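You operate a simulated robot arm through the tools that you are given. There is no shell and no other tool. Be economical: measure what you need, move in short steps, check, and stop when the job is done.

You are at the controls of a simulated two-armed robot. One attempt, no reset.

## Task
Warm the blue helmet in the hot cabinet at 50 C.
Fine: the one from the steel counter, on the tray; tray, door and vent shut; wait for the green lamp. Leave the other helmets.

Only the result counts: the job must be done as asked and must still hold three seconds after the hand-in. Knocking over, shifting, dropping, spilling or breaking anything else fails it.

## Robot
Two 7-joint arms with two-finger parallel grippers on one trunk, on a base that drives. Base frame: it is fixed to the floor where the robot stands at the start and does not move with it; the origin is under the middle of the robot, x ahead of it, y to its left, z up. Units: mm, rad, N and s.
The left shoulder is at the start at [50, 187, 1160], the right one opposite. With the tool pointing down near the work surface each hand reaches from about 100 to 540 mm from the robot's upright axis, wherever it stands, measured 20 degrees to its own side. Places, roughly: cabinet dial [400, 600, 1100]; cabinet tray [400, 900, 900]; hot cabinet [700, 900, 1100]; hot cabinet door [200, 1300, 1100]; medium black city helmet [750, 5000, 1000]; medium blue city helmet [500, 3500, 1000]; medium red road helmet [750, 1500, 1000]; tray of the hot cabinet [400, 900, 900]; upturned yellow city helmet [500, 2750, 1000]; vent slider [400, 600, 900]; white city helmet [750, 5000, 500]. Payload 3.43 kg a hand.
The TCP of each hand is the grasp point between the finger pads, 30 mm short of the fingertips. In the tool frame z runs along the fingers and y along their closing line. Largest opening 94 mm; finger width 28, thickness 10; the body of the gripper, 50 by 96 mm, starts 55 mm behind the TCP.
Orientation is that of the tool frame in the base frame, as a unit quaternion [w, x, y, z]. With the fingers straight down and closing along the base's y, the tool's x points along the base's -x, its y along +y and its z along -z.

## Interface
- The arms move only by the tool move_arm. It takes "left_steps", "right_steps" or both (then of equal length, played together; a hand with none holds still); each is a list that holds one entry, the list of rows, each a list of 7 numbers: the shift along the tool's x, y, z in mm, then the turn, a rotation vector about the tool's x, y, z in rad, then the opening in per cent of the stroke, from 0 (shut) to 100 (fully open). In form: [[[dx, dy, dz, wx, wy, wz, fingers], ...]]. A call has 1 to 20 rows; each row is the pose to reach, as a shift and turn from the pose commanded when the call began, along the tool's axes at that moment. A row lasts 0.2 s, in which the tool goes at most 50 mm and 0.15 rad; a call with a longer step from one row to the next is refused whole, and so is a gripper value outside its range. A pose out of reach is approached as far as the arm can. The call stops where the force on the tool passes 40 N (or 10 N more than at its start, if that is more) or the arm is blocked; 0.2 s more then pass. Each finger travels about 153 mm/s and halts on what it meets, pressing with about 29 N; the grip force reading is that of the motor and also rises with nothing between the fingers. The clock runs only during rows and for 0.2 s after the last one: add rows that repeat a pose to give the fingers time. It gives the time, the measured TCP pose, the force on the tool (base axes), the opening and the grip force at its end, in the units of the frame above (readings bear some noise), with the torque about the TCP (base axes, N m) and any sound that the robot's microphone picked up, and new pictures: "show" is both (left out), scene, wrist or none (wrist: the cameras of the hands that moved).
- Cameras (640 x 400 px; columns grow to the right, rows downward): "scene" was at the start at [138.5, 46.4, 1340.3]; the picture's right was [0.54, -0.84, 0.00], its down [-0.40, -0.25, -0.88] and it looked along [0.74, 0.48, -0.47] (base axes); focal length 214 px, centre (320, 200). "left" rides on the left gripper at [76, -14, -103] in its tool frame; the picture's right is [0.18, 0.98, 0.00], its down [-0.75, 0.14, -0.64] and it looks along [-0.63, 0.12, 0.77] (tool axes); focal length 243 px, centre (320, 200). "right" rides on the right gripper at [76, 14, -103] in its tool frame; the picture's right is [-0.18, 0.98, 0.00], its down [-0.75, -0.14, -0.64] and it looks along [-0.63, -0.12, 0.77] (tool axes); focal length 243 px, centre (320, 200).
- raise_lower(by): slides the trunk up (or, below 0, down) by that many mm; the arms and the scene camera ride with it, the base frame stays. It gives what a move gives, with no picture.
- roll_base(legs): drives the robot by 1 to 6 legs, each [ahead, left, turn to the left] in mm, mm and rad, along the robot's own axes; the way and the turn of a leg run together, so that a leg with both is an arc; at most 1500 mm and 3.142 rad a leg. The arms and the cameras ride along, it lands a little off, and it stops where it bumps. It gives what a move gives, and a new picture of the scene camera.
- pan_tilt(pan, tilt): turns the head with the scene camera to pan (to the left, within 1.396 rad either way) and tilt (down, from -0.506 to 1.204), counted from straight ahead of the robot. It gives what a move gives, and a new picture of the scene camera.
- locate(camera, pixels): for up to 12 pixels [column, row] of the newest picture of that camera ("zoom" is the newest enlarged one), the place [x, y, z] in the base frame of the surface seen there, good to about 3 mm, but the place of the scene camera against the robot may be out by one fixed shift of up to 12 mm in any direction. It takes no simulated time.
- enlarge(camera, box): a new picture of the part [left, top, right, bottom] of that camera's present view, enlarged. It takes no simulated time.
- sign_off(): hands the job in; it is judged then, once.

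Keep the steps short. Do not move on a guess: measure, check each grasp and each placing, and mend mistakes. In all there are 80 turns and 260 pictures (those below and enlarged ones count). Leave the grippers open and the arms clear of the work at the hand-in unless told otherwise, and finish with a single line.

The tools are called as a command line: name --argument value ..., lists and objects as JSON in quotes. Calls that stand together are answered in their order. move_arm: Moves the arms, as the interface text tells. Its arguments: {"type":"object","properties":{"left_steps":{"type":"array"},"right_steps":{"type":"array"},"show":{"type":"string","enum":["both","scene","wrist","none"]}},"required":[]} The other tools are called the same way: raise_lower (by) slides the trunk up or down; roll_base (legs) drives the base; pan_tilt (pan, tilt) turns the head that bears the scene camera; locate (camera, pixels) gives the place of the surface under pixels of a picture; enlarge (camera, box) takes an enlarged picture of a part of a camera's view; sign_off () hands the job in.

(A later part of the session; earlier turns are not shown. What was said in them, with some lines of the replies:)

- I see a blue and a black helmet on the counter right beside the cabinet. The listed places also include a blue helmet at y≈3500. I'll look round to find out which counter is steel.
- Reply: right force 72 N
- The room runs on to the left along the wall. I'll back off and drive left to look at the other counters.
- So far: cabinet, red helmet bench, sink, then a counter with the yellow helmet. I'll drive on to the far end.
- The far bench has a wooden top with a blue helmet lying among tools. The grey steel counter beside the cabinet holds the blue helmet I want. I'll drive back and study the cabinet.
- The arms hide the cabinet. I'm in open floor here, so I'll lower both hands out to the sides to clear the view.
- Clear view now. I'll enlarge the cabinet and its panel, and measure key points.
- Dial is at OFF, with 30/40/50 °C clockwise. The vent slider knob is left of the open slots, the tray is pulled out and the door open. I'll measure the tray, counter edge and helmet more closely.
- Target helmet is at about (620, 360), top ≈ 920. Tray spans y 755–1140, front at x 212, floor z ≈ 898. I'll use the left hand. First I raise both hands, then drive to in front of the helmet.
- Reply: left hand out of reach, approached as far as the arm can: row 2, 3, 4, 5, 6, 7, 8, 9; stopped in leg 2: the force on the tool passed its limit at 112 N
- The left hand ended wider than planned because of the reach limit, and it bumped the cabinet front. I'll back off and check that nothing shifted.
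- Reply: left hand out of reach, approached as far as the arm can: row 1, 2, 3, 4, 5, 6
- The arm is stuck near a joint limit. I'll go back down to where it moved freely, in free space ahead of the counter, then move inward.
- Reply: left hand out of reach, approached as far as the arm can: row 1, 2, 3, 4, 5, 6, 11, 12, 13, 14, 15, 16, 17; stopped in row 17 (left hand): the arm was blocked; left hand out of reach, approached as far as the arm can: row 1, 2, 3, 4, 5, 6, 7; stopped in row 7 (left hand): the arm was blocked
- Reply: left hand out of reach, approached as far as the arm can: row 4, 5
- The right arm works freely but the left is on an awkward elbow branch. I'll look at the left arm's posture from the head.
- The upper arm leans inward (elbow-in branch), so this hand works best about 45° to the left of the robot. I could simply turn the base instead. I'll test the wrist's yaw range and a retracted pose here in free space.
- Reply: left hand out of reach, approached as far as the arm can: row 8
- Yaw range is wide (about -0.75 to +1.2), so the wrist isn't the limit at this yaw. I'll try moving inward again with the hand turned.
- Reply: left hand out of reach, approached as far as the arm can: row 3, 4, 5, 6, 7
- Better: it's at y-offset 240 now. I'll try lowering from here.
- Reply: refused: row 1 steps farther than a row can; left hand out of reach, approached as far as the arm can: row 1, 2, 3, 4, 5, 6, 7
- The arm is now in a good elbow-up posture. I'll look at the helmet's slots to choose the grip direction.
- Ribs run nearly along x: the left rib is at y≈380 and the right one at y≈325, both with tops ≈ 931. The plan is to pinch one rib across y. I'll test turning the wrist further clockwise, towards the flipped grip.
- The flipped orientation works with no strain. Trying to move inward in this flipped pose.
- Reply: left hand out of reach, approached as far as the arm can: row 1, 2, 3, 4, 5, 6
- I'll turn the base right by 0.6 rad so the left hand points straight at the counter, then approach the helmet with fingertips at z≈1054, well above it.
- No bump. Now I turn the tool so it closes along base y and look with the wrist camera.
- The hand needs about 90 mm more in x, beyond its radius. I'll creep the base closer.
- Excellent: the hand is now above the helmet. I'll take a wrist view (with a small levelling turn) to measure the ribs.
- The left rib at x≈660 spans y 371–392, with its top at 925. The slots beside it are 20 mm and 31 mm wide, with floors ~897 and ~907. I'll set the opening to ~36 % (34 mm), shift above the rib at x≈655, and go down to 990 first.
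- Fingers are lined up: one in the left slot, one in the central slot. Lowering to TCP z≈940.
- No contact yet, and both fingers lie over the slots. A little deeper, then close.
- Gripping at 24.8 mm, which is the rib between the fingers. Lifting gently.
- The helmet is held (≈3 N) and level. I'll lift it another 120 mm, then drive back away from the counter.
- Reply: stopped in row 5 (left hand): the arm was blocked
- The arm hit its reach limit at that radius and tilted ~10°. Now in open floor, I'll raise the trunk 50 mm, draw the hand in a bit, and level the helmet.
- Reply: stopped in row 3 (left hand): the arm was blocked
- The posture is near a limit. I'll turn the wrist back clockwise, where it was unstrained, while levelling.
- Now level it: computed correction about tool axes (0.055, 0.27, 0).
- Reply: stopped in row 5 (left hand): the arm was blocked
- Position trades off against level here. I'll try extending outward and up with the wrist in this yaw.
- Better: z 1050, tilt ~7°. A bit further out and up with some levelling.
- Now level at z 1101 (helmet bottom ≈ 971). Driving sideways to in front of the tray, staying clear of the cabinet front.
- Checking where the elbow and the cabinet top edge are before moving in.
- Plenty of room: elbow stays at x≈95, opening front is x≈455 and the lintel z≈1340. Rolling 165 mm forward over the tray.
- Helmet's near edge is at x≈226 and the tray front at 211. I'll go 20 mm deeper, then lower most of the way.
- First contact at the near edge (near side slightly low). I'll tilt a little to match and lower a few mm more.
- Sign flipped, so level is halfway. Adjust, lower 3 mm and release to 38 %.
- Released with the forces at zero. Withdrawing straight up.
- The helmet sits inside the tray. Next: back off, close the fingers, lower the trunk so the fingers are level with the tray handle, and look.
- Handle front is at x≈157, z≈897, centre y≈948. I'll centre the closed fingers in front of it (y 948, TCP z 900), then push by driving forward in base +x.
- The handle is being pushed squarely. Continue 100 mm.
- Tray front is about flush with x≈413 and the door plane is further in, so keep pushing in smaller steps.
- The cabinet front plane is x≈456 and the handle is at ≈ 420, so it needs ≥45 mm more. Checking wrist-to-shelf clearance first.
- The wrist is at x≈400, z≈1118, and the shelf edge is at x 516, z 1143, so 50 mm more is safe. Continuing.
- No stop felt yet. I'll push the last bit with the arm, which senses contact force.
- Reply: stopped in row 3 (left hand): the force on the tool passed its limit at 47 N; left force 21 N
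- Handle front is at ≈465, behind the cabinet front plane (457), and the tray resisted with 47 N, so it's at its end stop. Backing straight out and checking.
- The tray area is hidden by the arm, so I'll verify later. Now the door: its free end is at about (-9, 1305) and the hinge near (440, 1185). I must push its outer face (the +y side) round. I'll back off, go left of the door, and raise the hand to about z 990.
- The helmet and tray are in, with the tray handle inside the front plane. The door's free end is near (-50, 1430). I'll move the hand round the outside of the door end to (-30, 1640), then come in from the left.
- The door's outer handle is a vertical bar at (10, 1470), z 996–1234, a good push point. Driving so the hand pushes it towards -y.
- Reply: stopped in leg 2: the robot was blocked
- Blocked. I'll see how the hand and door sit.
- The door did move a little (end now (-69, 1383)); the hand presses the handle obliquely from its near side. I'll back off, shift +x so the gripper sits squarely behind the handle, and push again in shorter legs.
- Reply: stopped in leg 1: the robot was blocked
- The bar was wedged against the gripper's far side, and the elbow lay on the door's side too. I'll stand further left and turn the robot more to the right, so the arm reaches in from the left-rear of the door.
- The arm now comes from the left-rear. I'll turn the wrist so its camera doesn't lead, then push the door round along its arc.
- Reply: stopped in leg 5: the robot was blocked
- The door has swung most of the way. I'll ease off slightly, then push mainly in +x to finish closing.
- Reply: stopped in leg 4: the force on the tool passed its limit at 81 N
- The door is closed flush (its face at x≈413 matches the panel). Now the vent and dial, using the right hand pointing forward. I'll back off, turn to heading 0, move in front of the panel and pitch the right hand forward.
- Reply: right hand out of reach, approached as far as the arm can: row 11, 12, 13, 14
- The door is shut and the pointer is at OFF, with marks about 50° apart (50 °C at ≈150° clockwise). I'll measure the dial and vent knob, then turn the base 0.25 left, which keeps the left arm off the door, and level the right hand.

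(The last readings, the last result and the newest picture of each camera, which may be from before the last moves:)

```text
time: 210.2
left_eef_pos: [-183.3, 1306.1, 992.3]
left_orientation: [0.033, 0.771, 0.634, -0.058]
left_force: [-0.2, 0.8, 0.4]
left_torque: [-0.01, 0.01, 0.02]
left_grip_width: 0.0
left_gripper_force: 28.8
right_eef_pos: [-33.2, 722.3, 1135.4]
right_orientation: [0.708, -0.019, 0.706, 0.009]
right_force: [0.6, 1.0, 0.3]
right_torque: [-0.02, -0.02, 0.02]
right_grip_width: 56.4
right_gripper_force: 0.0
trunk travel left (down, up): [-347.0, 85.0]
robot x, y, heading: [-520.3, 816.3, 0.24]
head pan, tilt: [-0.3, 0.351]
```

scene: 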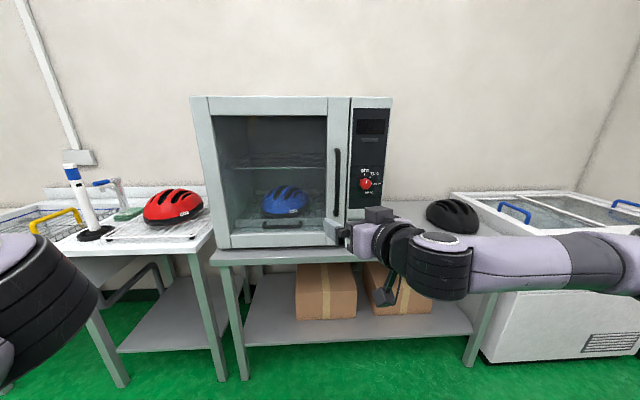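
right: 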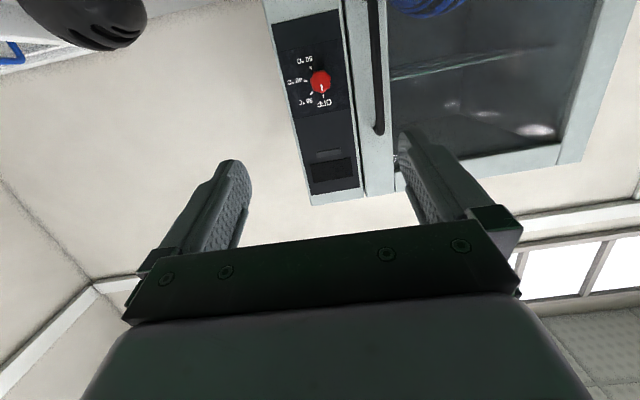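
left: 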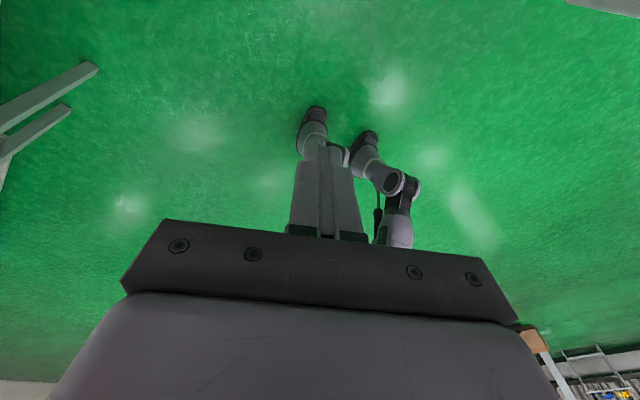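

The right hand is level and pointing forward. Dial centre in the hand frame is (374, 616, 1100). I'll position in front of it (x≈270), open to 80 % and pre-turn the wrist by -1.2 so a 150° clockwise turn stays in range.

roll_base --legs '[[269, -175, 0]]'

raise_lower --by -35

move_arm --right_steps '[[[0, 0, 0, 0, 0, -0.15, 80], [0, 0, 0, 0, 0, -0.3, 80], [0, 0, 0, 0, 0, -0.45, 80], [0, 0, 0, 0, 0, -0.6, 80], [0, 0, 0, 0, 0, -0.75, 80], [0, 0, 0, 0, 0, -0.9, 80], [0, 0, 0, 0, 0, -1.05, 80], [0, 0, 0, 0, 0, -1.2, 80], [0, 0, 0, 0, 0, -1.2, 80]]]' --show "wrist"

locate --camera "right" --pixels '[[320, 10], [320, 30], [320, 50], [340, 30], [300, 30], [360, 30], [280, 30]]'

```text
time: 212.4
left_eef_pos: [116.8, 1200.0, 992.7]
left_orientation: [0.033, 0.77, 0.635, -0.058]
left_force: [-0.1, -0.8, 0.0]
left_torque: [-0.03, 0.02, 0.0]
left_grip_width: 0.0
left_gripper_force: 29.1
right_eef_pos: [269.7, 617.0, 1136.0]
right_orientation: [0.708, -0.02, 0.706, 0.009]
right_force: [0.0, 0.2, -0.3]
right_torque: [0.0, 0.01, 0.01]
right_grip_width: 56.5
right_gripper_force: 0.0
trunk travel left (down, up): [-347.0, 85.0]
robot x, y, heading: [-217.1, 704.4, 0.247]
head pan, tilt: [-0.3, 0.351]
```

scene: 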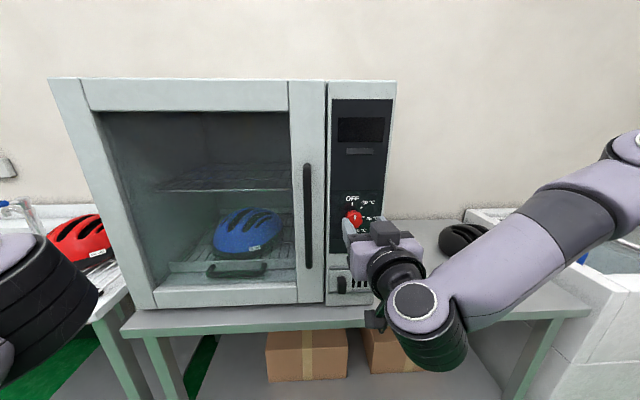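

```text
time: 213.2
left_eef_pos: [116.1, 1201.3, 957.7]
left_orientation: [0.033, 0.77, 0.634, -0.057]
left_force: [0.8, -0.6, 0.6]
left_torque: [0.0, 0.0, 0.02]
left_grip_width: 0.0
left_gripper_force: 28.5
right_eef_pos: [268.9, 616.6, 1101.0]
right_orientation: [0.708, -0.019, 0.706, 0.008]
right_force: [0.5, 0.0, -0.2]
right_torque: [-0.01, 0.01, 0.0]
right_grip_width: 56.4
right_gripper_force: 0.1
trunk travel left (down, up): [-312.0, 120.0]
robot x, y, heading: [-216.2, 709.2, 0.247]
head pan, tilt: [-0.3, 0.351]
```

```text
time: 215.2
left_eef_pos: [116.2, 1200.4, 958.2]
left_orientation: [0.032, 0.77, 0.634, -0.058]
left_force: [-0.4, -0.5, -0.5]
left_torque: [-0.01, 0.01, 0.01]
left_grip_width: 0.0
left_gripper_force: 29.2
right_eef_pos: [269.1, 616.8, 1100.2]
right_orientation: [0.588, -0.416, 0.572, -0.393]
right_force: [0.4, -0.4, -0.4]
right_torque: [-0.01, 0.0, 0.01]
right_grip_width: 75.2
right_gripper_force: 0.1
trunk travel left (down, up): [-312.0, 120.0]
robot x, y, heading: [-219.1, 705.5, 0.246]
head pan, tilt: [-0.3, 0.351]
```

right: 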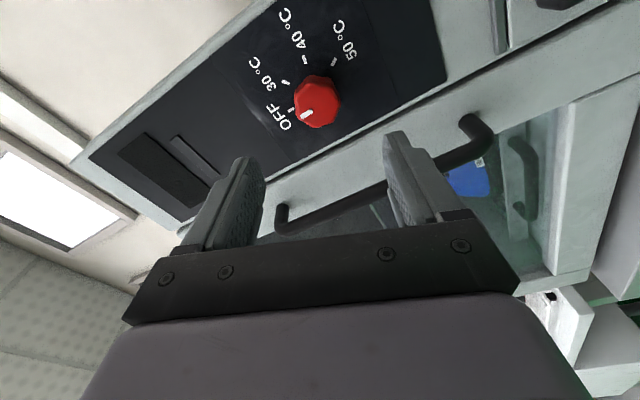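

```text
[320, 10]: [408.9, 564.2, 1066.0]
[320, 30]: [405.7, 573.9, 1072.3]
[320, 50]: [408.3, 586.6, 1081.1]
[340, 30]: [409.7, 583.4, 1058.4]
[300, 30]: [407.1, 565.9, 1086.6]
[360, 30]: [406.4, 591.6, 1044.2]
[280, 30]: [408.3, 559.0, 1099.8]
```

The hand is dead in line with the dial (y 617, z 1100). The tick angles work out to 45° steps, so 50 °C is 135° clockwise. Approach, grip, turn +2.36 rad, release, back off, look.

roll_base --legs '[[99, -25, 0]]'

move_arm --right_steps '[[[0, 0, 0, 0, 0, 0, 40], [0, 0, 0, 0, 0, 0, 0], [0, 0, 0, 0, 0, 0, 0], [0, 0, 0, 0, 0, 0, 0]]]' --show "none"

move_arm --right_steps '[[[0, 0, 0, 0, 0, 0.1475, 0], [0, 0, 0, 0, 0, 0.295, 0], [0, 0, 0, 0, 0, 0.4425, 0], [0, 0, 0, 0, 0, 0.59, 0], [0, 0, 0, 0, 0, 0.7375, 0], [0, 0, 0, 0, 0, 0.885, 0], [0, 0, 0, 0, 0, 1.0325, 0], [0, 0, 0, 0, 0, 1.18, 0], [0, 0, 0, 0, 0, 1.3275, 0], [0, 0, 0, 0, 0, 1.475, 0], [0, 0, 0, 0, 0, 1.6225, 0], [0, 0, 0, 0, 0, 1.77, 0], [0, 0, 0, 0, 0, 1.9175, 0], [0, 0, 0, 0, 0, 2.065, 0], [0, 0, 0, 0, 0, 2.2125, 0], [0, 0, 0, 0, 0, 2.36, 0], [0, 0, 0, 0, 0, 2.36, 0]]]' --show "none"

move_arm --right_steps '[[[0, 0, 0, 0, 0, 0, 40], [0, 0, 0, 0, 0, 0, 80], [0, 0, 0, 0, 0, 0, 80]]]' --show "none"

roll_base --legs '[[-97, 24, 0]]'

enlarge --camera "right" --box '[160, 0, 480, 200]'

enlarge --camera "scene" --box '[300, 80, 460, 310]'

```text
time: 216.4
left_eef_pos: [219.2, 1200.9, 957.3]
left_orientation: [0.032, 0.771, 0.634, -0.058]
left_force: [-0.4, -0.4, -0.3]
left_torque: [-0.02, 0.0, 0.03]
left_grip_width: 0.1
left_gripper_force: 28.7
right_eef_pos: [371.2, 617.8, 1100.9]
right_orientation: [0.589, -0.416, 0.571, -0.392]
right_force: [0.7, 0.0, 0.6]
right_torque: [-0.01, 0.02, 0.02]
right_grip_width: 75.1
right_gripper_force: 0.1
trunk travel left (down, up): [-312.0, 120.0]
robot x, y, heading: [-111.5, 710.9, 0.249]
head pan, tilt: [-0.3, 0.351]
```

scene: 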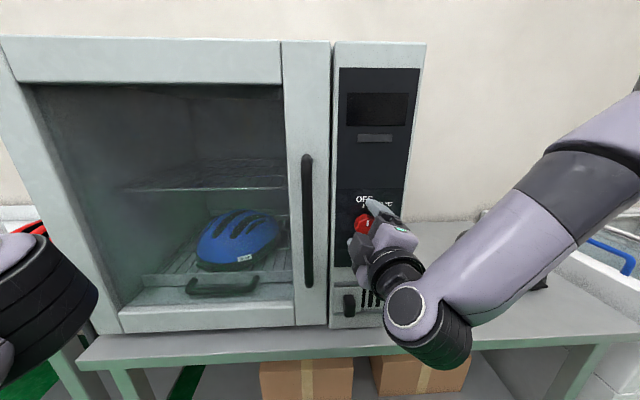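

```text
time: 217.4
left_eef_pos: [219.4, 1200.1, 956.8]
left_orientation: [0.033, 0.771, 0.634, -0.058]
left_force: [0.1, -0.1, -0.1]
left_torque: [0.02, 0.01, 0.0]
left_grip_width: 0.2
left_gripper_force: 29.1
right_eef_pos: [371.3, 617.3, 1101.4]
right_orientation: [0.59, -0.414, 0.571, -0.394]
right_force: [-1.7, -0.1, 1.5]
right_torque: [-0.03, 0.06, -0.04]
right_grip_width: 41.2
right_gripper_force: 45.6
trunk travel left (down, up): [-312.0, 120.0]
robot x, y, heading: [-113.1, 704.8, 0.248]
head pan, tilt: [-0.3, 0.351]
```

```text
time: 221.0
left_eef_pos: [219.3, 1197.5, 959.7]
left_orientation: [0.032, 0.771, 0.634, -0.057]
left_force: [-0.7, 0.3, -0.1]
left_torque: [-0.03, 0.01, 0.01]
left_grip_width: 0.1
left_gripper_force: 29.0
right_eef_pos: [370.2, 612.3, 1100.6]
right_orientation: [0.589, 0.374, 0.598, 0.394]
right_force: [3.0, -25.4, 10.0]
right_torque: [0.01, -0.36, -1.3]
right_grip_width: 41.3
right_gripper_force: 45.2
trunk travel left (down, up): [-312.0, 120.0]
robot x, y, heading: [-115.3, 713.6, 0.246]
head pan, tilt: [-0.3, 0.351]
```

```text
time: 221.8
left_eef_pos: [218.1, 1200.4, 957.3]
left_orientation: [0.033, 0.77, 0.635, -0.058]
left_force: [-0.6, 0.2, -0.4]
left_torque: [-0.01, 0.0, 0.0]
left_grip_width: 0.1
left_gripper_force: 29.1
right_eef_pos: [371.6, 617.5, 1099.9]
right_orientation: [0.587, 0.368, 0.603, 0.396]
right_force: [0.8, -1.0, -0.1]
right_torque: [0.0, -0.01, -0.01]
right_grip_width: 75.3
right_gripper_force: 0.2
trunk travel left (down, up): [-312.0, 120.0]
robot x, y, heading: [-117.1, 709.6, 0.248]
head pan, tilt: [-0.3, 0.351]
```

```text
time: 222.9
left_eef_pos: [119.8, 1200.3, 958.0]
left_orientation: [0.033, 0.771, 0.633, -0.058]
left_force: [-0.4, -1.1, 0.2]
left_torque: [-0.02, -0.03, 0.01]
left_grip_width: 0.0
left_gripper_force: 28.4
right_eef_pos: [270.9, 616.8, 1101.3]
right_orientation: [0.588, 0.37, 0.601, 0.395]
right_force: [0.1, 0.8, 0.4]
right_torque: [-0.02, -0.01, -0.01]
right_grip_width: 75.3
right_gripper_force: 0.0
trunk travel left (down, up): [-312.0, 120.0]
robot x, y, heading: [-213.4, 711.2, 0.25]
head pan, tilt: [-0.3, 0.351]
```

scene: 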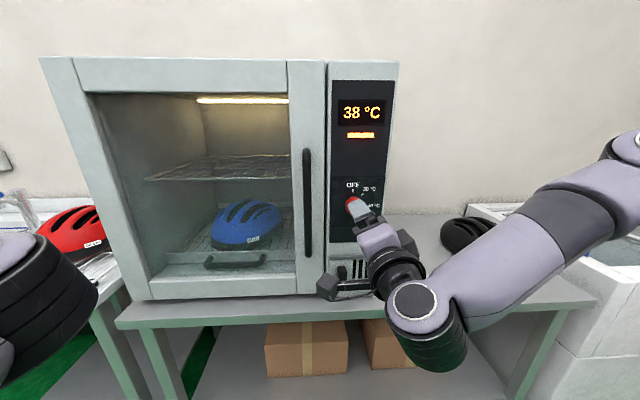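

```text
2.00 times, centred on (320, 100) of right
```

zoom: 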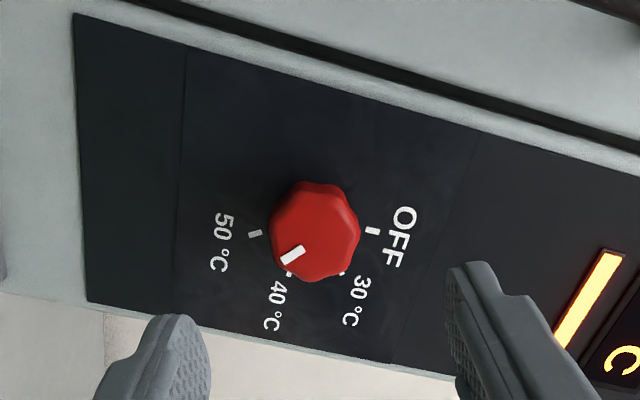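

```text
1.74 times, centred on (380, 195) of scene
5 turns are left
```

zoom: 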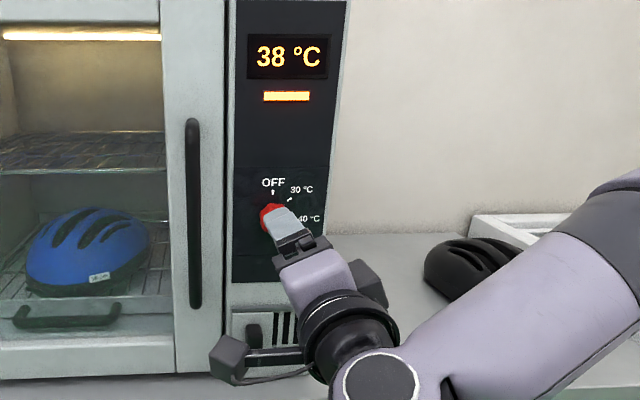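

It's on (38 °C, amber). The pointer is between 40 and 50, about 0.6 step short of 50. I'll turn the hand back, regrip, turn about 0.56 rad more, and also measure the arm's lower joint for the vent move.

locate --camera "scene" --pixels '[[425, 340], [440, 365], [412, 300], [460, 340], [385, 290], [328, 285], [342, 272], [390, 260]]'

move_arm --right_steps '[[[0, 0, 0, 0, 0, -0.15, 80], [0, 0, 0, 0, 0, -0.3, 80], [0, 0, 0, 0, 0, -0.45, 80], [0, 0, 0, 0, 0, -0.6, 80], [0, 0, 0, 0, 0, -0.75, 80], [0, 0, 0, 0, 0, -0.9, 80], [0, 0, 0, 0, 0, -0.9, 80]]]' --show "none"

roll_base --legs '[[99, -25, 0]]'

move_arm --right_steps '[[[0, 0, 0, 0, 0, 0, 40], [0, 0, 0, 0, 0, 0, 0], [0, 0, 0, 0, 0, 0, 0], [0, 0, 0, 0, 0, 0, 0], [0, 0, 0, 0, 0, 0.14, 0], [0, 0, 0, 0, 0, 0.28, 0], [0, 0, 0, 0, 0, 0.42, 0], [0, 0, 0, 0, 0, 0.56, 0], [0, 0, 0, 0, 0, 0.56, 0], [0, 0, 0, 0, 0, 0.56, 0]]]' --show "none"

move_arm --right_steps '[[[0, 0, 0, 0, 0, 0, 40], [0, 0, 0, 0, 0, 0, 80], [0, 0, 0, 0, 0, 0, 80]]]' --show "none"

roll_base --legs '[[-97, 24, 0]]'

enlarge --camera "right" --box '[160, 0, 480, 200]'

```text
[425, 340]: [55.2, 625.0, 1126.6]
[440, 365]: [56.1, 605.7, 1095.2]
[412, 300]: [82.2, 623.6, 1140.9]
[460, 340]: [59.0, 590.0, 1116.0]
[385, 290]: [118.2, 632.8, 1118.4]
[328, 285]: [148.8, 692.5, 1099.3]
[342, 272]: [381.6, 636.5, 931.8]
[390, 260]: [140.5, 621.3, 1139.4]
```

```text
time: 224.5
left_eef_pos: [119.3, 1199.6, 957.7]
left_orientation: [0.033, 0.77, 0.635, -0.057]
left_force: [0.2, 0.2, 0.2]
left_torque: [0.01, 0.02, 0.02]
left_grip_width: 0.0
left_gripper_force: 29.1
right_eef_pos: [272.2, 616.7, 1100.9]
right_orientation: [0.701, 0.069, 0.703, 0.099]
right_force: [0.0, 0.2, 0.4]
right_torque: [-0.02, 0.02, 0.0]
right_grip_width: 75.3
right_gripper_force: 0.1
trunk travel left (down, up): [-312.0, 120.0]
robot x, y, heading: [-218.8, 704.2, 0.251]
head pan, tilt: [-0.3, 0.351]
```

```text
time: 225.7
left_eef_pos: [222.1, 1198.9, 957.2]
left_orientation: [0.032, 0.77, 0.634, -0.057]
left_force: [-0.3, -0.2, -0.4]
left_torque: [0.01, -0.01, -0.03]
left_grip_width: 0.0
left_gripper_force: 29.5
right_eef_pos: [373.0, 617.6, 1101.1]
right_orientation: [0.7, 0.072, 0.703, 0.101]
right_force: [-0.7, 0.7, -0.9]
right_torque: [0.0, -0.04, -0.01]
right_grip_width: 75.3
right_gripper_force: 0.1
trunk travel left (down, up): [-312.0, 120.0]
robot x, y, heading: [-116.2, 706.8, 0.251]
head pan, tilt: [-0.3, 0.351]
```

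scene: 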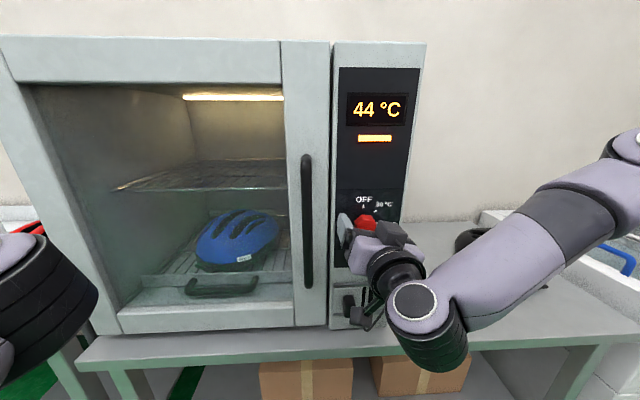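

```text
time: 227.9
left_eef_pos: [222.0, 1199.1, 958.6]
left_orientation: [0.033, 0.771, 0.634, -0.057]
left_force: [-0.1, -0.1, -0.4]
left_torque: [0.04, 0.02, 0.02]
left_grip_width: 0.0
left_gripper_force: 28.9
right_eef_pos: [372.3, 615.3, 1099.6]
right_orientation: [0.645, 0.264, 0.656, 0.291]
right_force: [-2.2, -12.7, -7.8]
right_torque: [-0.58, 0.24, -0.25]
right_grip_width: 41.2
right_gripper_force: 44.6
trunk travel left (down, up): [-312.0, 120.0]
robot x, y, heading: [-113.6, 705.8, 0.248]
head pan, tilt: [-0.3, 0.351]
```

```text
time: 228.7
left_eef_pos: [220.8, 1200.0, 957.2]
left_orientation: [0.033, 0.771, 0.634, -0.058]
left_force: [0.4, 0.5, -1.0]
left_torque: [0.02, -0.01, -0.01]
left_grip_width: 0.0
left_gripper_force: 28.8
right_eef_pos: [372.2, 617.8, 1100.0]
right_orientation: [0.646, 0.263, 0.655, 0.29]
right_force: [0.4, -1.1, 0.5]
right_torque: [0.01, 0.01, 0.01]
right_grip_width: 75.2
right_gripper_force: 0.1
trunk travel left (down, up): [-312.0, 120.0]
robot x, y, heading: [-116.6, 709.4, 0.25]
head pan, tilt: [-0.3, 0.351]
```

```text
time: 229.8
left_eef_pos: [121.4, 1199.7, 956.6]
left_orientation: [0.033, 0.77, 0.634, -0.057]
left_force: [-1.4, 0.4, 0.1]
left_torque: [0.01, -0.02, 0.01]
left_grip_width: 0.0
left_gripper_force: 29.1
right_eef_pos: [273.3, 615.5, 1101.8]
right_orientation: [0.646, 0.263, 0.655, 0.291]
right_force: [-0.3, 0.2, 0.2]
right_torque: [0.02, 0.02, 0.03]
right_grip_width: 75.2
right_gripper_force: 0.0
trunk travel left (down, up): [-312.0, 120.0]
robot x, y, heading: [-215.0, 704.6, 0.248]
head pan, tilt: [-0.3, 0.351]
```

scene: 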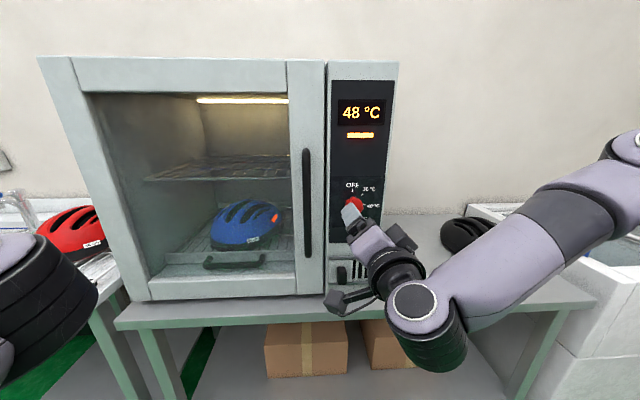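

```text
2.00 times, centred on (320, 100) of right
4 turns are left
```

zoom: 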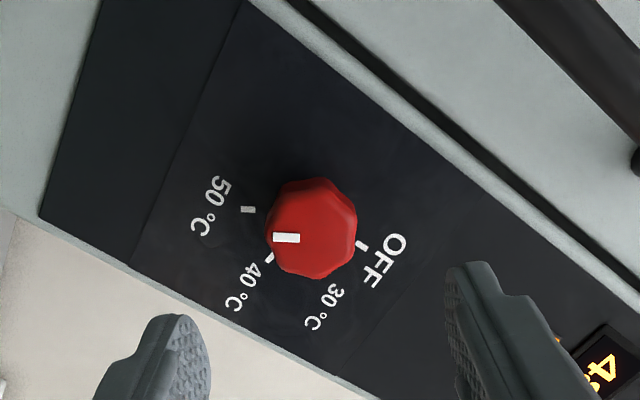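

Pointer is at about 2.75 of 3 steps; it needs ~0.25 rad more. I'll regrip at the same angle (no lobe shift), turn 0.26, release and back off. Then close the fingers, drop to the vent height and push the slider right, then back away and look.

roll_base --legs '[[97, -24, 0]]'

move_arm --right_steps '[[[0, 0, 0, 0, 0, 0, 40], [0, 0, 0, 0, 0, 0, 0], [0, 0, 0, 0, 0, 0, 0], [0, 0, 0, 0, 0, 0, 0], [0, 0, 0, 0, 0, 0.13, 0], [0, 0, 0, 0, 0, 0.26, 0], [0, 0, 0, 0, 0, 0.26, 0], [0, 0, 0, 0, 0, 0.26, 0], [0, 0, 0, 0, 0, 0.26, 40], [0, 0, 0, 0, 0, 0.26, 80], [0, 0, 0, 0, 0, 0.26, 80]]]' --show "none"

roll_base --legs '[[-97, 24, 0]]'

enlarge --camera "right" --box '[160, 0, 480, 200]'

move_arm --right_steps '[[[0, 0, 0, 0, 0, -0.15, 80], [0, 0, 0, 0, 0, -0.3, 60], [0, 0, 0, 0, 0, -0.45, 40], [0, 0, 0, 0, 0, -0.6, 20], [0, 0, 0, 0, 0, -0.75, 0], [0, 0, 0, 0, 0, -0.9, 0], [0, 0, 0, 0, 0, -1.05, 0], [0, 0, 0, 0, 0, -1.05, 0]]]' --show "none"

raise_lower --by -196

roll_base --legs '[[14, 56, 0], [95, -24, 0]]'

move_arm --right_steps '[[[0, -8, 0, 0, 0, 0, 0], [0, -16, 0, 0, 0, 0, 0], [0, -24, 0, 0, 0, 0, 0], [0, -32, 0, 0, 0, 0, 0], [0, -40, 0, 0, 0, 0, 0], [0, -48, 0, 0, 0, 0, 0], [0, -56, 0, 0, 0, 0, 0], [0, -64, 0, 0, 0, 0, 0], [0, -72, 0, 0, 0, 0, 0], [0, -80, 0, 0, 0, 0, 0], [0, -88, 0, 0, 0, 0, 0], [0, -94, 0, 0, 0, 0, 0]]]' --show "wrist"

roll_base --legs '[[3, 10, 0], [-242, 62, 0]]'

enlarge --camera "scene" --box '[250, 20, 450, 300]'

```text
time: 231.0
left_eef_pos: [222.4, 1198.9, 956.0]
left_orientation: [0.033, 0.771, 0.634, -0.058]
left_force: [0.0, 0.6, -0.3]
left_torque: [0.01, 0.01, -0.03]
left_grip_width: 0.0
left_gripper_force: 29.0
right_eef_pos: [373.3, 617.3, 1099.9]
right_orientation: [0.646, 0.263, 0.655, 0.29]
right_force: [-0.1, 1.0, -0.4]
right_torque: [0.0, 0.0, -0.01]
right_grip_width: 75.2
right_gripper_force: 0.1
trunk travel left (down, up): [-312.0, 120.0]
robot x, y, heading: [-113.9, 709.2, 0.249]
head pan, tilt: [-0.3, 0.351]
```

scene: 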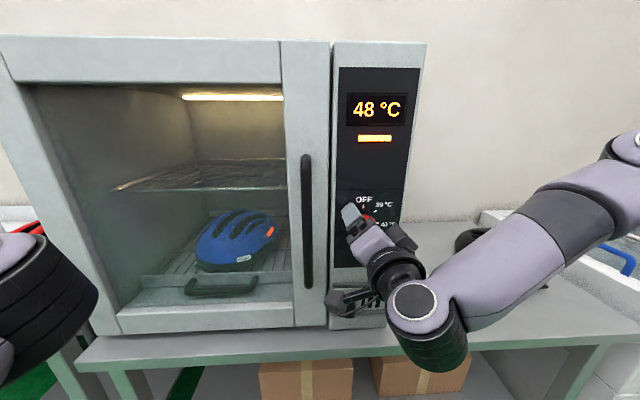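

```text
time: 233.4
left_eef_pos: [221.6, 1200.2, 956.7]
left_orientation: [0.032, 0.771, 0.634, -0.058]
left_force: [0.1, -0.4, 0.4]
left_torque: [0.0, -0.01, 0.01]
left_grip_width: 0.1
left_gripper_force: 29.0
right_eef_pos: [372.6, 616.3, 1100.6]
right_orientation: [0.603, 0.346, 0.615, 0.372]
right_force: [0.0, -0.5, -0.3]
right_torque: [-0.02, -0.02, 0.0]
right_grip_width: 75.2
right_gripper_force: 0.1
trunk travel left (down, up): [-312.0, 120.0]
robot x, y, heading: [-115.3, 707.8, 0.249]
head pan, tilt: [-0.3, 0.351]
```

```text
time: 234.5
left_eef_pos: [120.9, 1199.3, 957.2]
left_orientation: [0.033, 0.769, 0.635, -0.057]
left_force: [-0.3, 0.9, -0.3]
left_torque: [-0.01, -0.01, -0.02]
left_grip_width: 0.2
left_gripper_force: 29.2
right_eef_pos: [272.4, 616.9, 1101.1]
right_orientation: [0.603, 0.347, 0.615, 0.372]
right_force: [0.2, -0.1, -0.1]
right_torque: [-0.01, 0.01, -0.03]
right_grip_width: 75.1
right_gripper_force: 0.0
trunk travel left (down, up): [-312.0, 120.0]
robot x, y, heading: [-216.2, 710.0, 0.25]
head pan, tilt: [-0.3, 0.351]
```

scene: 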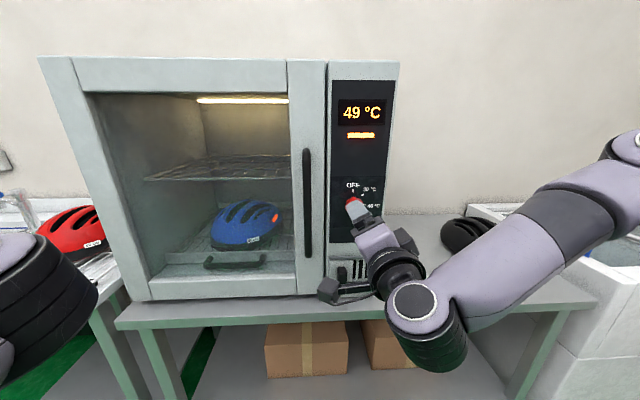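

```text
2.00 times, centred on (320, 100) of right
```

zoom: 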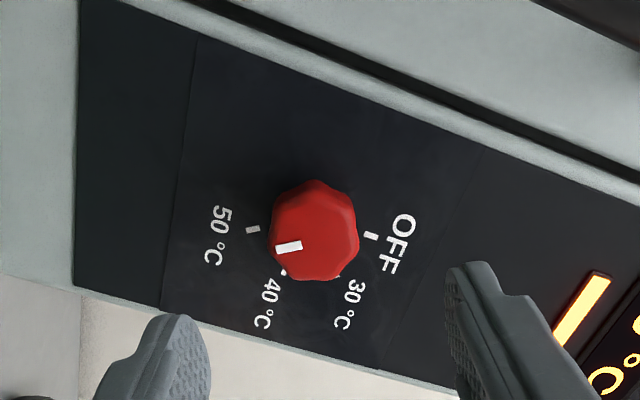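

```text
time: 236.3
left_eef_pos: [121.4, 1200.1, 957.3]
left_orientation: [0.033, 0.77, 0.635, -0.058]
left_force: [-0.5, 1.2, -1.2]
left_torque: [-0.03, -0.01, 0.0]
left_grip_width: 0.1
left_gripper_force: 29.4
right_eef_pos: [273.8, 615.4, 1100.8]
right_orientation: [0.708, -0.01, 0.706, 0.018]
right_force: [0.0, 1.5, -0.3]
right_torque: [0.03, 0.02, 0.02]
right_grip_width: 0.1
right_gripper_force: 29.2
trunk travel left (down, up): [-312.0, 120.0]
robot x, y, heading: [-215.2, 707.8, 0.251]
head pan, tilt: [-0.3, 0.351]
```

```text
time: 238.5
left_eef_pos: [121.4, 1198.7, 760.9]
left_orientation: [0.032, 0.77, 0.635, -0.058]
left_force: [0.3, 0.3, 0.0]
left_torque: [0.01, -0.03, 0.0]
left_grip_width: 0.0
left_gripper_force: 29.2
right_eef_pos: [273.8, 617.7, 904.3]
right_orientation: [0.708, -0.009, 0.706, 0.019]
right_force: [0.8, 0.0, -0.1]
right_torque: [-0.02, 0.01, 0.01]
right_grip_width: 0.0
right_gripper_force: 28.9
trunk travel left (down, up): [-116.0, 316.0]
robot x, y, heading: [-215.9, 708.5, 0.249]
head pan, tilt: [-0.3, 0.351]
```

```text
time: 240.4
left_eef_pos: [217.9, 1257.2, 760.4]
left_orientation: [0.033, 0.771, 0.634, -0.058]
left_force: [-0.3, -0.6, -0.2]
left_torque: [-0.03, -0.02, -0.02]
left_grip_width: 0.0
left_gripper_force: 29.3
right_eef_pos: [369.4, 673.6, 904.5]
right_orientation: [0.708, -0.009, 0.706, 0.017]
right_force: [0.5, 0.0, -0.1]
right_torque: [-0.01, 0.02, -0.02]
right_grip_width: 0.0
right_gripper_force: 28.8
trunk travel left (down, up): [-116.0, 316.0]
robot x, y, heading: [-119.2, 765.8, 0.249]
head pan, tilt: [-0.3, 0.351]
```

scene: 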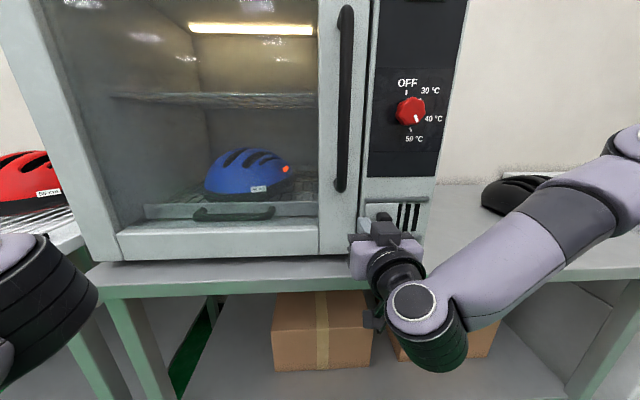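

```text
time: 241.6
left_eef_pos: [216.1, 1256.5, 760.7]
left_orientation: [0.034, 0.771, 0.634, -0.058]
left_force: [0.7, -0.4, 0.1]
left_torque: [0.0, 0.0, 0.01]
left_grip_width: 0.0
left_gripper_force: 29.0
right_eef_pos: [373.2, 641.8, 904.4]
right_orientation: [0.707, -0.014, 0.707, 0.022]
right_force: [-16.7, 0.6, 4.6]
right_torque: [-0.04, 0.02, -0.27]
right_grip_width: 0.1
right_gripper_force: 29.1
right hand out of reach, approached as far as the arm can: row 4, 5
trunk travel left (down, up): [-116.0, 316.0]
robot x, y, heading: [-120.4, 761.3, 0.248]
head pan, tilt: [-0.3, 0.351]
stopped in row 5 (right hand): the force on the tool passed its limit at 44 N (the readings are from after the stop); the commanded pose is now the measured one
```

right: 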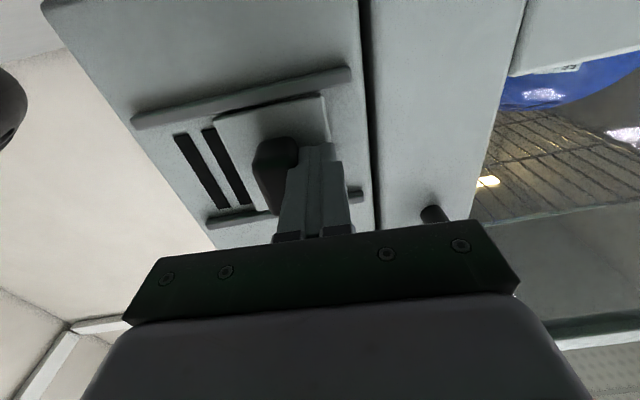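

```text
time: 243.8
left_eef_pos: [-31.9, 1268.9, 761.4]
left_orientation: [0.032, 0.769, 0.636, -0.058]
left_force: [-0.1, 0.5, -0.7]
left_torque: [-0.02, -0.03, -0.04]
left_grip_width: 0.1
left_gripper_force: 28.6
right_eef_pos: [128.0, 653.7, 902.5]
right_orientation: [0.706, -0.015, 0.708, 0.022]
right_force: [-0.6, 1.1, 0.8]
right_torque: [0.0, 0.03, -0.01]
right_grip_width: 0.0
right_gripper_force: 29.2
trunk travel left (down, up): [-116.0, 316.0]
robot x, y, heading: [-367.6, 776.3, 0.251]
head pan, tilt: [-0.3, 0.351]
```

scene: 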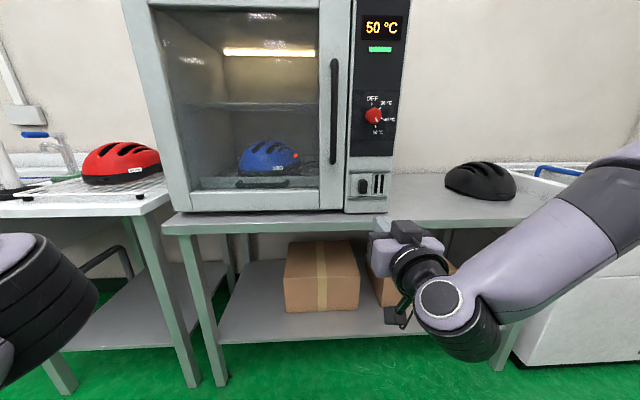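

```text
1.43 times, centred on (350, 160) of scene
3 turns are left
```

zoom: 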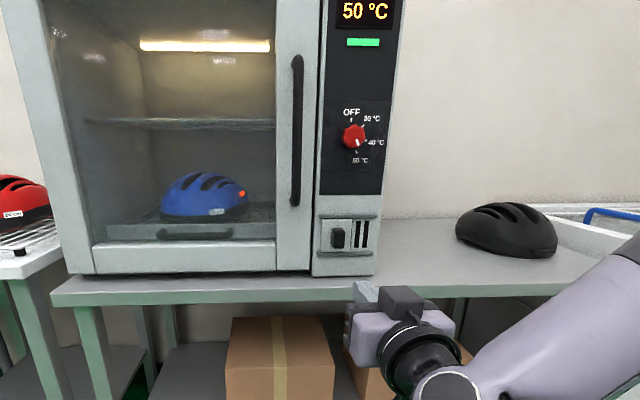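

Green lamp at 50 °C and the pointer is essentially on 50. The vent slider moved only one slot's width: the fingertips pressed on the plate and two slots are still open. I'll repeat slightly further out (x≈364), pushing with the base, then back away, open the grippers, wait and look.

roll_base --legs '[[229, -59, 0]]'

roll_base --legs '[[-19, -73, 0]]'

enlarge --camera "right" --box '[0, 0, 640, 400]'

roll_base --legs '[[4, 15, 0]]'

roll_base --legs '[[-252, 65, 0]]'

move_arm --left_steps '[[[0, 0, 0, 0, 0, 0, 50], [0, 0, 0, 0, 0, 0, 100], [0, 0, 0, 0, 0, 0, 100], [0, 0, 0, 0, 0, 0, 100], [0, 0, 0, 0, 0, 0, 100], [0, 0, 0, 0, 0, 0, 100], [0, 0, 0, 0, 0, 0, 100], [0, 0, 0, 0, 0, 0, 100], [0, 0, 0, 0, 0, 0, 100], [0, 0, 0, 0, 0, 0, 100], [0, 0, 0, 0, 0, 0, 100], [0, 0, 0, 0, 0, 0, 100]]]' --right_steps '[[[0, 0, 0, 0, 0, 0, 0], [0, 0, 0, 0, 0, 0, 0], [0, 0, 0, 0, 0, 0, 0], [0, 0, 0, 0, 0, 0, 0], [0, 0, 0, 0, 0, 0, 0], [0, 0, 0, 0, 0, 0, 0], [0, 0, 0, 0, 0, 0, 0], [0, 0, 0, 0, 0, 0, 0], [0, 0, 0, 0, 0, 0, 0], [0, 0, 0, 0, 0, 0, 0], [0, 0, 0, 0, 0, 0, 0], [0, 0, 0, 0, 0, 0, 0]]]' --show "scene"

enlarge --camera "scene" --box '[320, 0, 440, 220]'

enlarge --camera "right" --box '[0, 0, 640, 400]'

```text
time: 245.5
left_eef_pos: [200.4, 1268.9, 762.0]
left_orientation: [0.033, 0.769, 0.636, -0.057]
left_force: [0.0, 0.2, 0.2]
left_torque: [0.01, -0.03, 0.0]
left_grip_width: 0.0
left_gripper_force: 29.0
right_eef_pos: [360.8, 652.5, 903.4]
right_orientation: [0.706, -0.014, 0.708, 0.022]
right_force: [-0.4, 0.3, 0.5]
right_torque: [-0.03, -0.02, 0.0]
right_grip_width: 0.0
right_gripper_force: 28.9
trunk travel left (down, up): [-116.0, 316.0]
robot x, y, heading: [-132.5, 775.5, 0.252]
head pan, tilt: [-0.3, 0.351]
```

scene: 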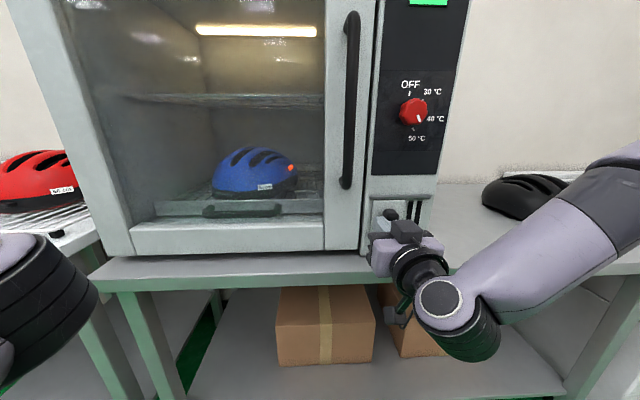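

```text
time: 246.8
left_eef_pos: [199.1, 1205.3, 761.7]
left_orientation: [0.033, 0.769, 0.636, -0.058]
left_force: [-0.5, 0.2, -0.2]
left_torque: [-0.01, 0.04, 0.05]
left_grip_width: 0.1
left_gripper_force: 28.8
right_eef_pos: [361.1, 599.3, 905.0]
right_orientation: [0.705, -0.029, 0.708, 0.036]
right_force: [1.8, 6.4, -0.6]
right_torque: [-0.05, 0.03, 0.1]
right_grip_width: 0.1
right_gripper_force: 29.2
trunk travel left (down, up): [-116.0, 316.0]
robot x, y, heading: [-136.1, 712.3, 0.253]
head pan, tilt: [-0.3, 0.351]
stopped in leg 1: the force on the tool passed its limit at 50 N (the readings are from after the stop); the commanded pose is now the measured one
```

scene: 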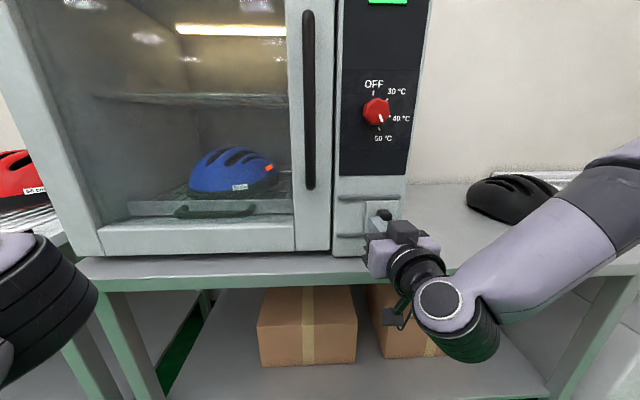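

```text
1.00 times, centred on (320, 200) of right (not enlarged: the box is as wide or as high as the picture)
```

zoom: 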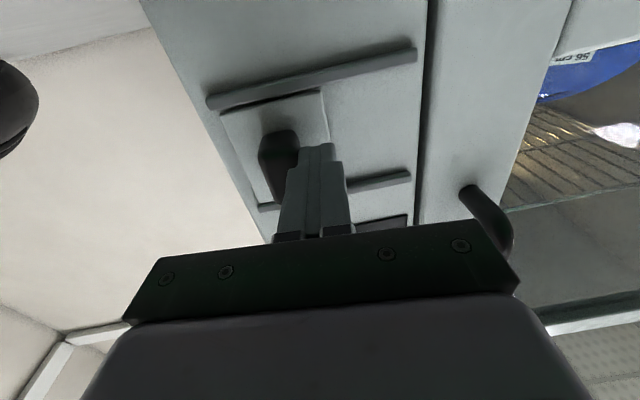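

```text
time: 247.6
left_eef_pos: [199.5, 1220.8, 761.1]
left_orientation: [0.033, 0.768, 0.637, -0.058]
left_force: [0.3, 0.3, 1.0]
left_torque: [0.01, -0.08, -0.02]
left_grip_width: 0.0
left_gripper_force: 29.0
right_eef_pos: [360.4, 613.6, 904.4]
right_orientation: [0.705, -0.027, 0.708, 0.034]
right_force: [-0.3, 0.5, -0.2]
right_torque: [-0.01, -0.03, -0.03]
right_grip_width: 0.0
right_gripper_force: 29.1
trunk travel left (down, up): [-116.0, 316.0]
robot x, y, heading: [-138.4, 732.4, 0.251]
head pan, tilt: [-0.3, 0.351]
```

scene: 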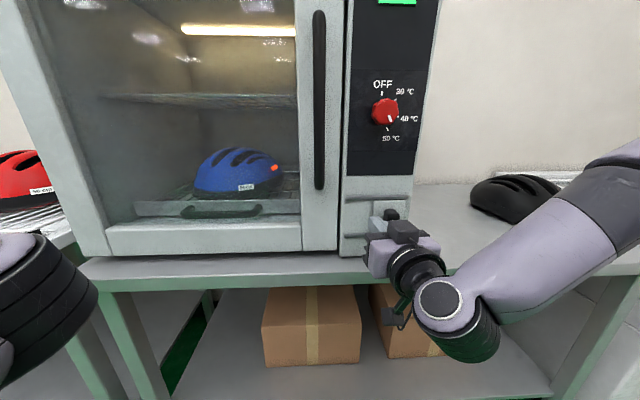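

```text
time: 249.5
left_eef_pos: [-61.3, 1218.8, 762.2]
left_orientation: [0.033, 0.768, 0.637, -0.057]
left_force: [-0.3, 0.3, 0.2]
left_torque: [-0.02, 0.01, 0.0]
left_grip_width: 0.1
left_gripper_force: 29.3
right_eef_pos: [98.5, 613.6, 902.8]
right_orientation: [0.705, -0.027, 0.708, 0.034]
right_force: [-0.6, 0.5, -0.5]
right_torque: [0.01, -0.04, -0.03]
right_grip_width: 0.0
right_gripper_force: 29.1
trunk travel left (down, up): [-116.0, 316.0]
robot x, y, heading: [-398.9, 725.0, 0.255]
head pan, tilt: [-0.3, 0.351]
```

scene: 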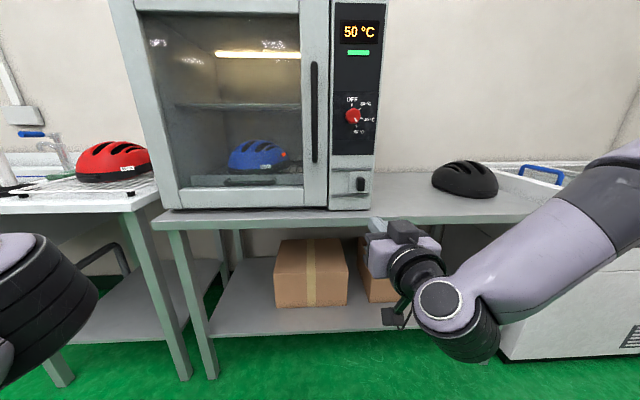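

```text
time: 252.1
left_eef_pos: [-60.8, 1220.3, 762.5]
left_orientation: [0.033, 0.769, 0.636, -0.058]
left_force: [-0.1, 0.4, -0.7]
left_torque: [0.0, -0.01, -0.01]
left_grip_width: 94.0
left_gripper_force: 0.1
right_eef_pos: [97.7, 613.8, 904.1]
right_orientation: [0.705, -0.027, 0.708, 0.035]
right_force: [0.4, -0.7, 0.1]
right_torque: [-0.01, -0.01, -0.01]
right_grip_width: 0.1
right_gripper_force: 28.0
trunk travel left (down, up): [-116.0, 316.0]
robot x, y, heading: [-399.4, 727.0, 0.251]
head pan, tilt: [-0.3, 0.351]
```

scene: 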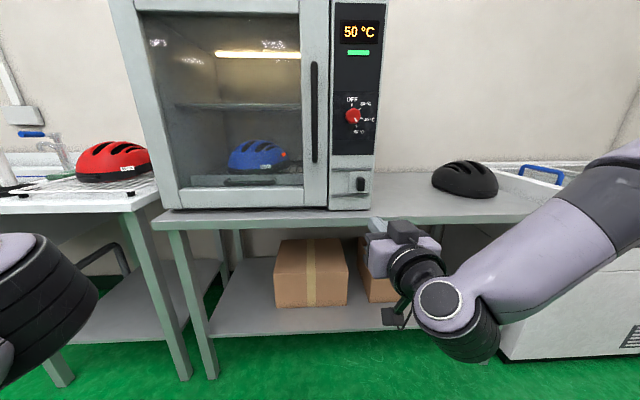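

```text
1.82 times, centred on (380, 110) of scene
```

zoom: 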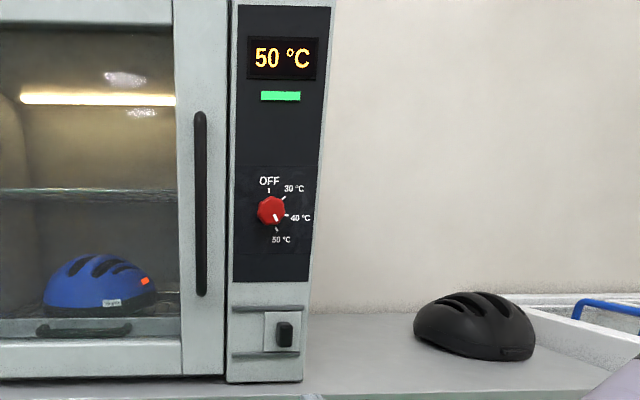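

```text
1.00 times, centred on (320, 200) of right (not enlarged: the box is as wide or as high as the picture)
2 turns are left
```

zoom: 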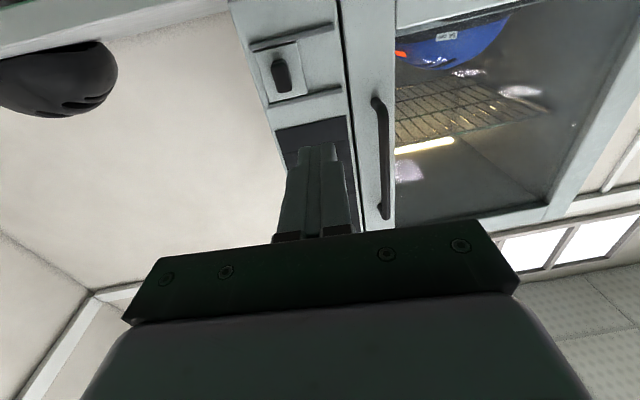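

All slots are covered, the lamp is green, 50 °C shows, and the door and tray are shut with the blue helmet inside. I'll open the right gripper, wait a few seconds and confirm.

move_arm --right_steps '[[[0, 0, 0, 0, 0, 0, 50], [0, 0, 0, 0, 0, 0, 100], [0, 0, 0, 0, 0, 0, 100], [0, 0, 0, 0, 0, 0, 100], [0, 0, 0, 0, 0, 0, 100], [0, 0, 0, 0, 0, 0, 100], [0, 0, 0, 0, 0, 0, 100], [0, 0, 0, 0, 0, 0, 100], [0, 0, 0, 0, 0, 0, 100], [0, 0, 0, 0, 0, 0, 100], [0, 0, 0, 0, 0, 0, 100], [0, 0, 0, 0, 0, 0, 100], [0, 0, 0, 0, 0, 0, 100], [0, 0, 0, 0, 0, 0, 100], [0, 0, 0, 0, 0, 0, 100]]]' --show "scene"

```text
time: 255.3
left_eef_pos: [-60.2, 1219.7, 761.0]
left_orientation: [0.034, 0.769, 0.636, -0.058]
left_force: [-0.5, -0.1, 0.5]
left_torque: [0.0, 0.01, -0.01]
left_grip_width: 94.0
left_gripper_force: 0.0
right_eef_pos: [98.5, 613.7, 903.3]
right_orientation: [0.705, -0.027, 0.708, 0.034]
right_force: [1.0, 0.5, -0.4]
right_torque: [0.0, -0.07, 0.0]
right_grip_width: 93.9
right_gripper_force: 0.0
trunk travel left (down, up): [-116.0, 316.0]
robot x, y, heading: [-396.2, 726.3, 0.252]
head pan, tilt: [-0.3, 0.351]
1 turns are left
```

scene: 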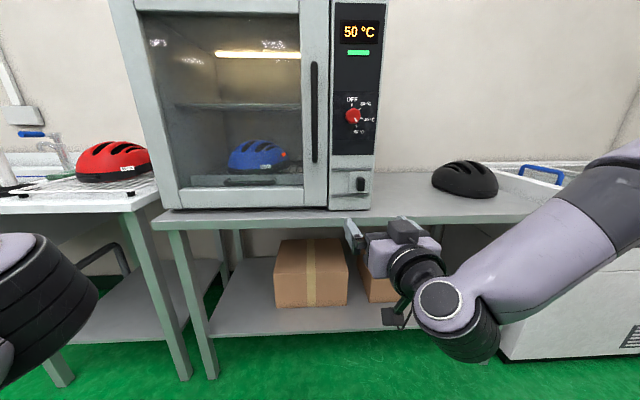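

Everything is steady: lamp green at 50 °C, grippers open, arms clear. Handing in.

sign_off

```text
The job is handed in.
```

The blue helmet from the steel counter is warming on the cabinet tray at 50 °C, with tray, door and vent shut and the lamp green; on the way the left hand bumped the cabinet front once (112 N) with no visible shift.
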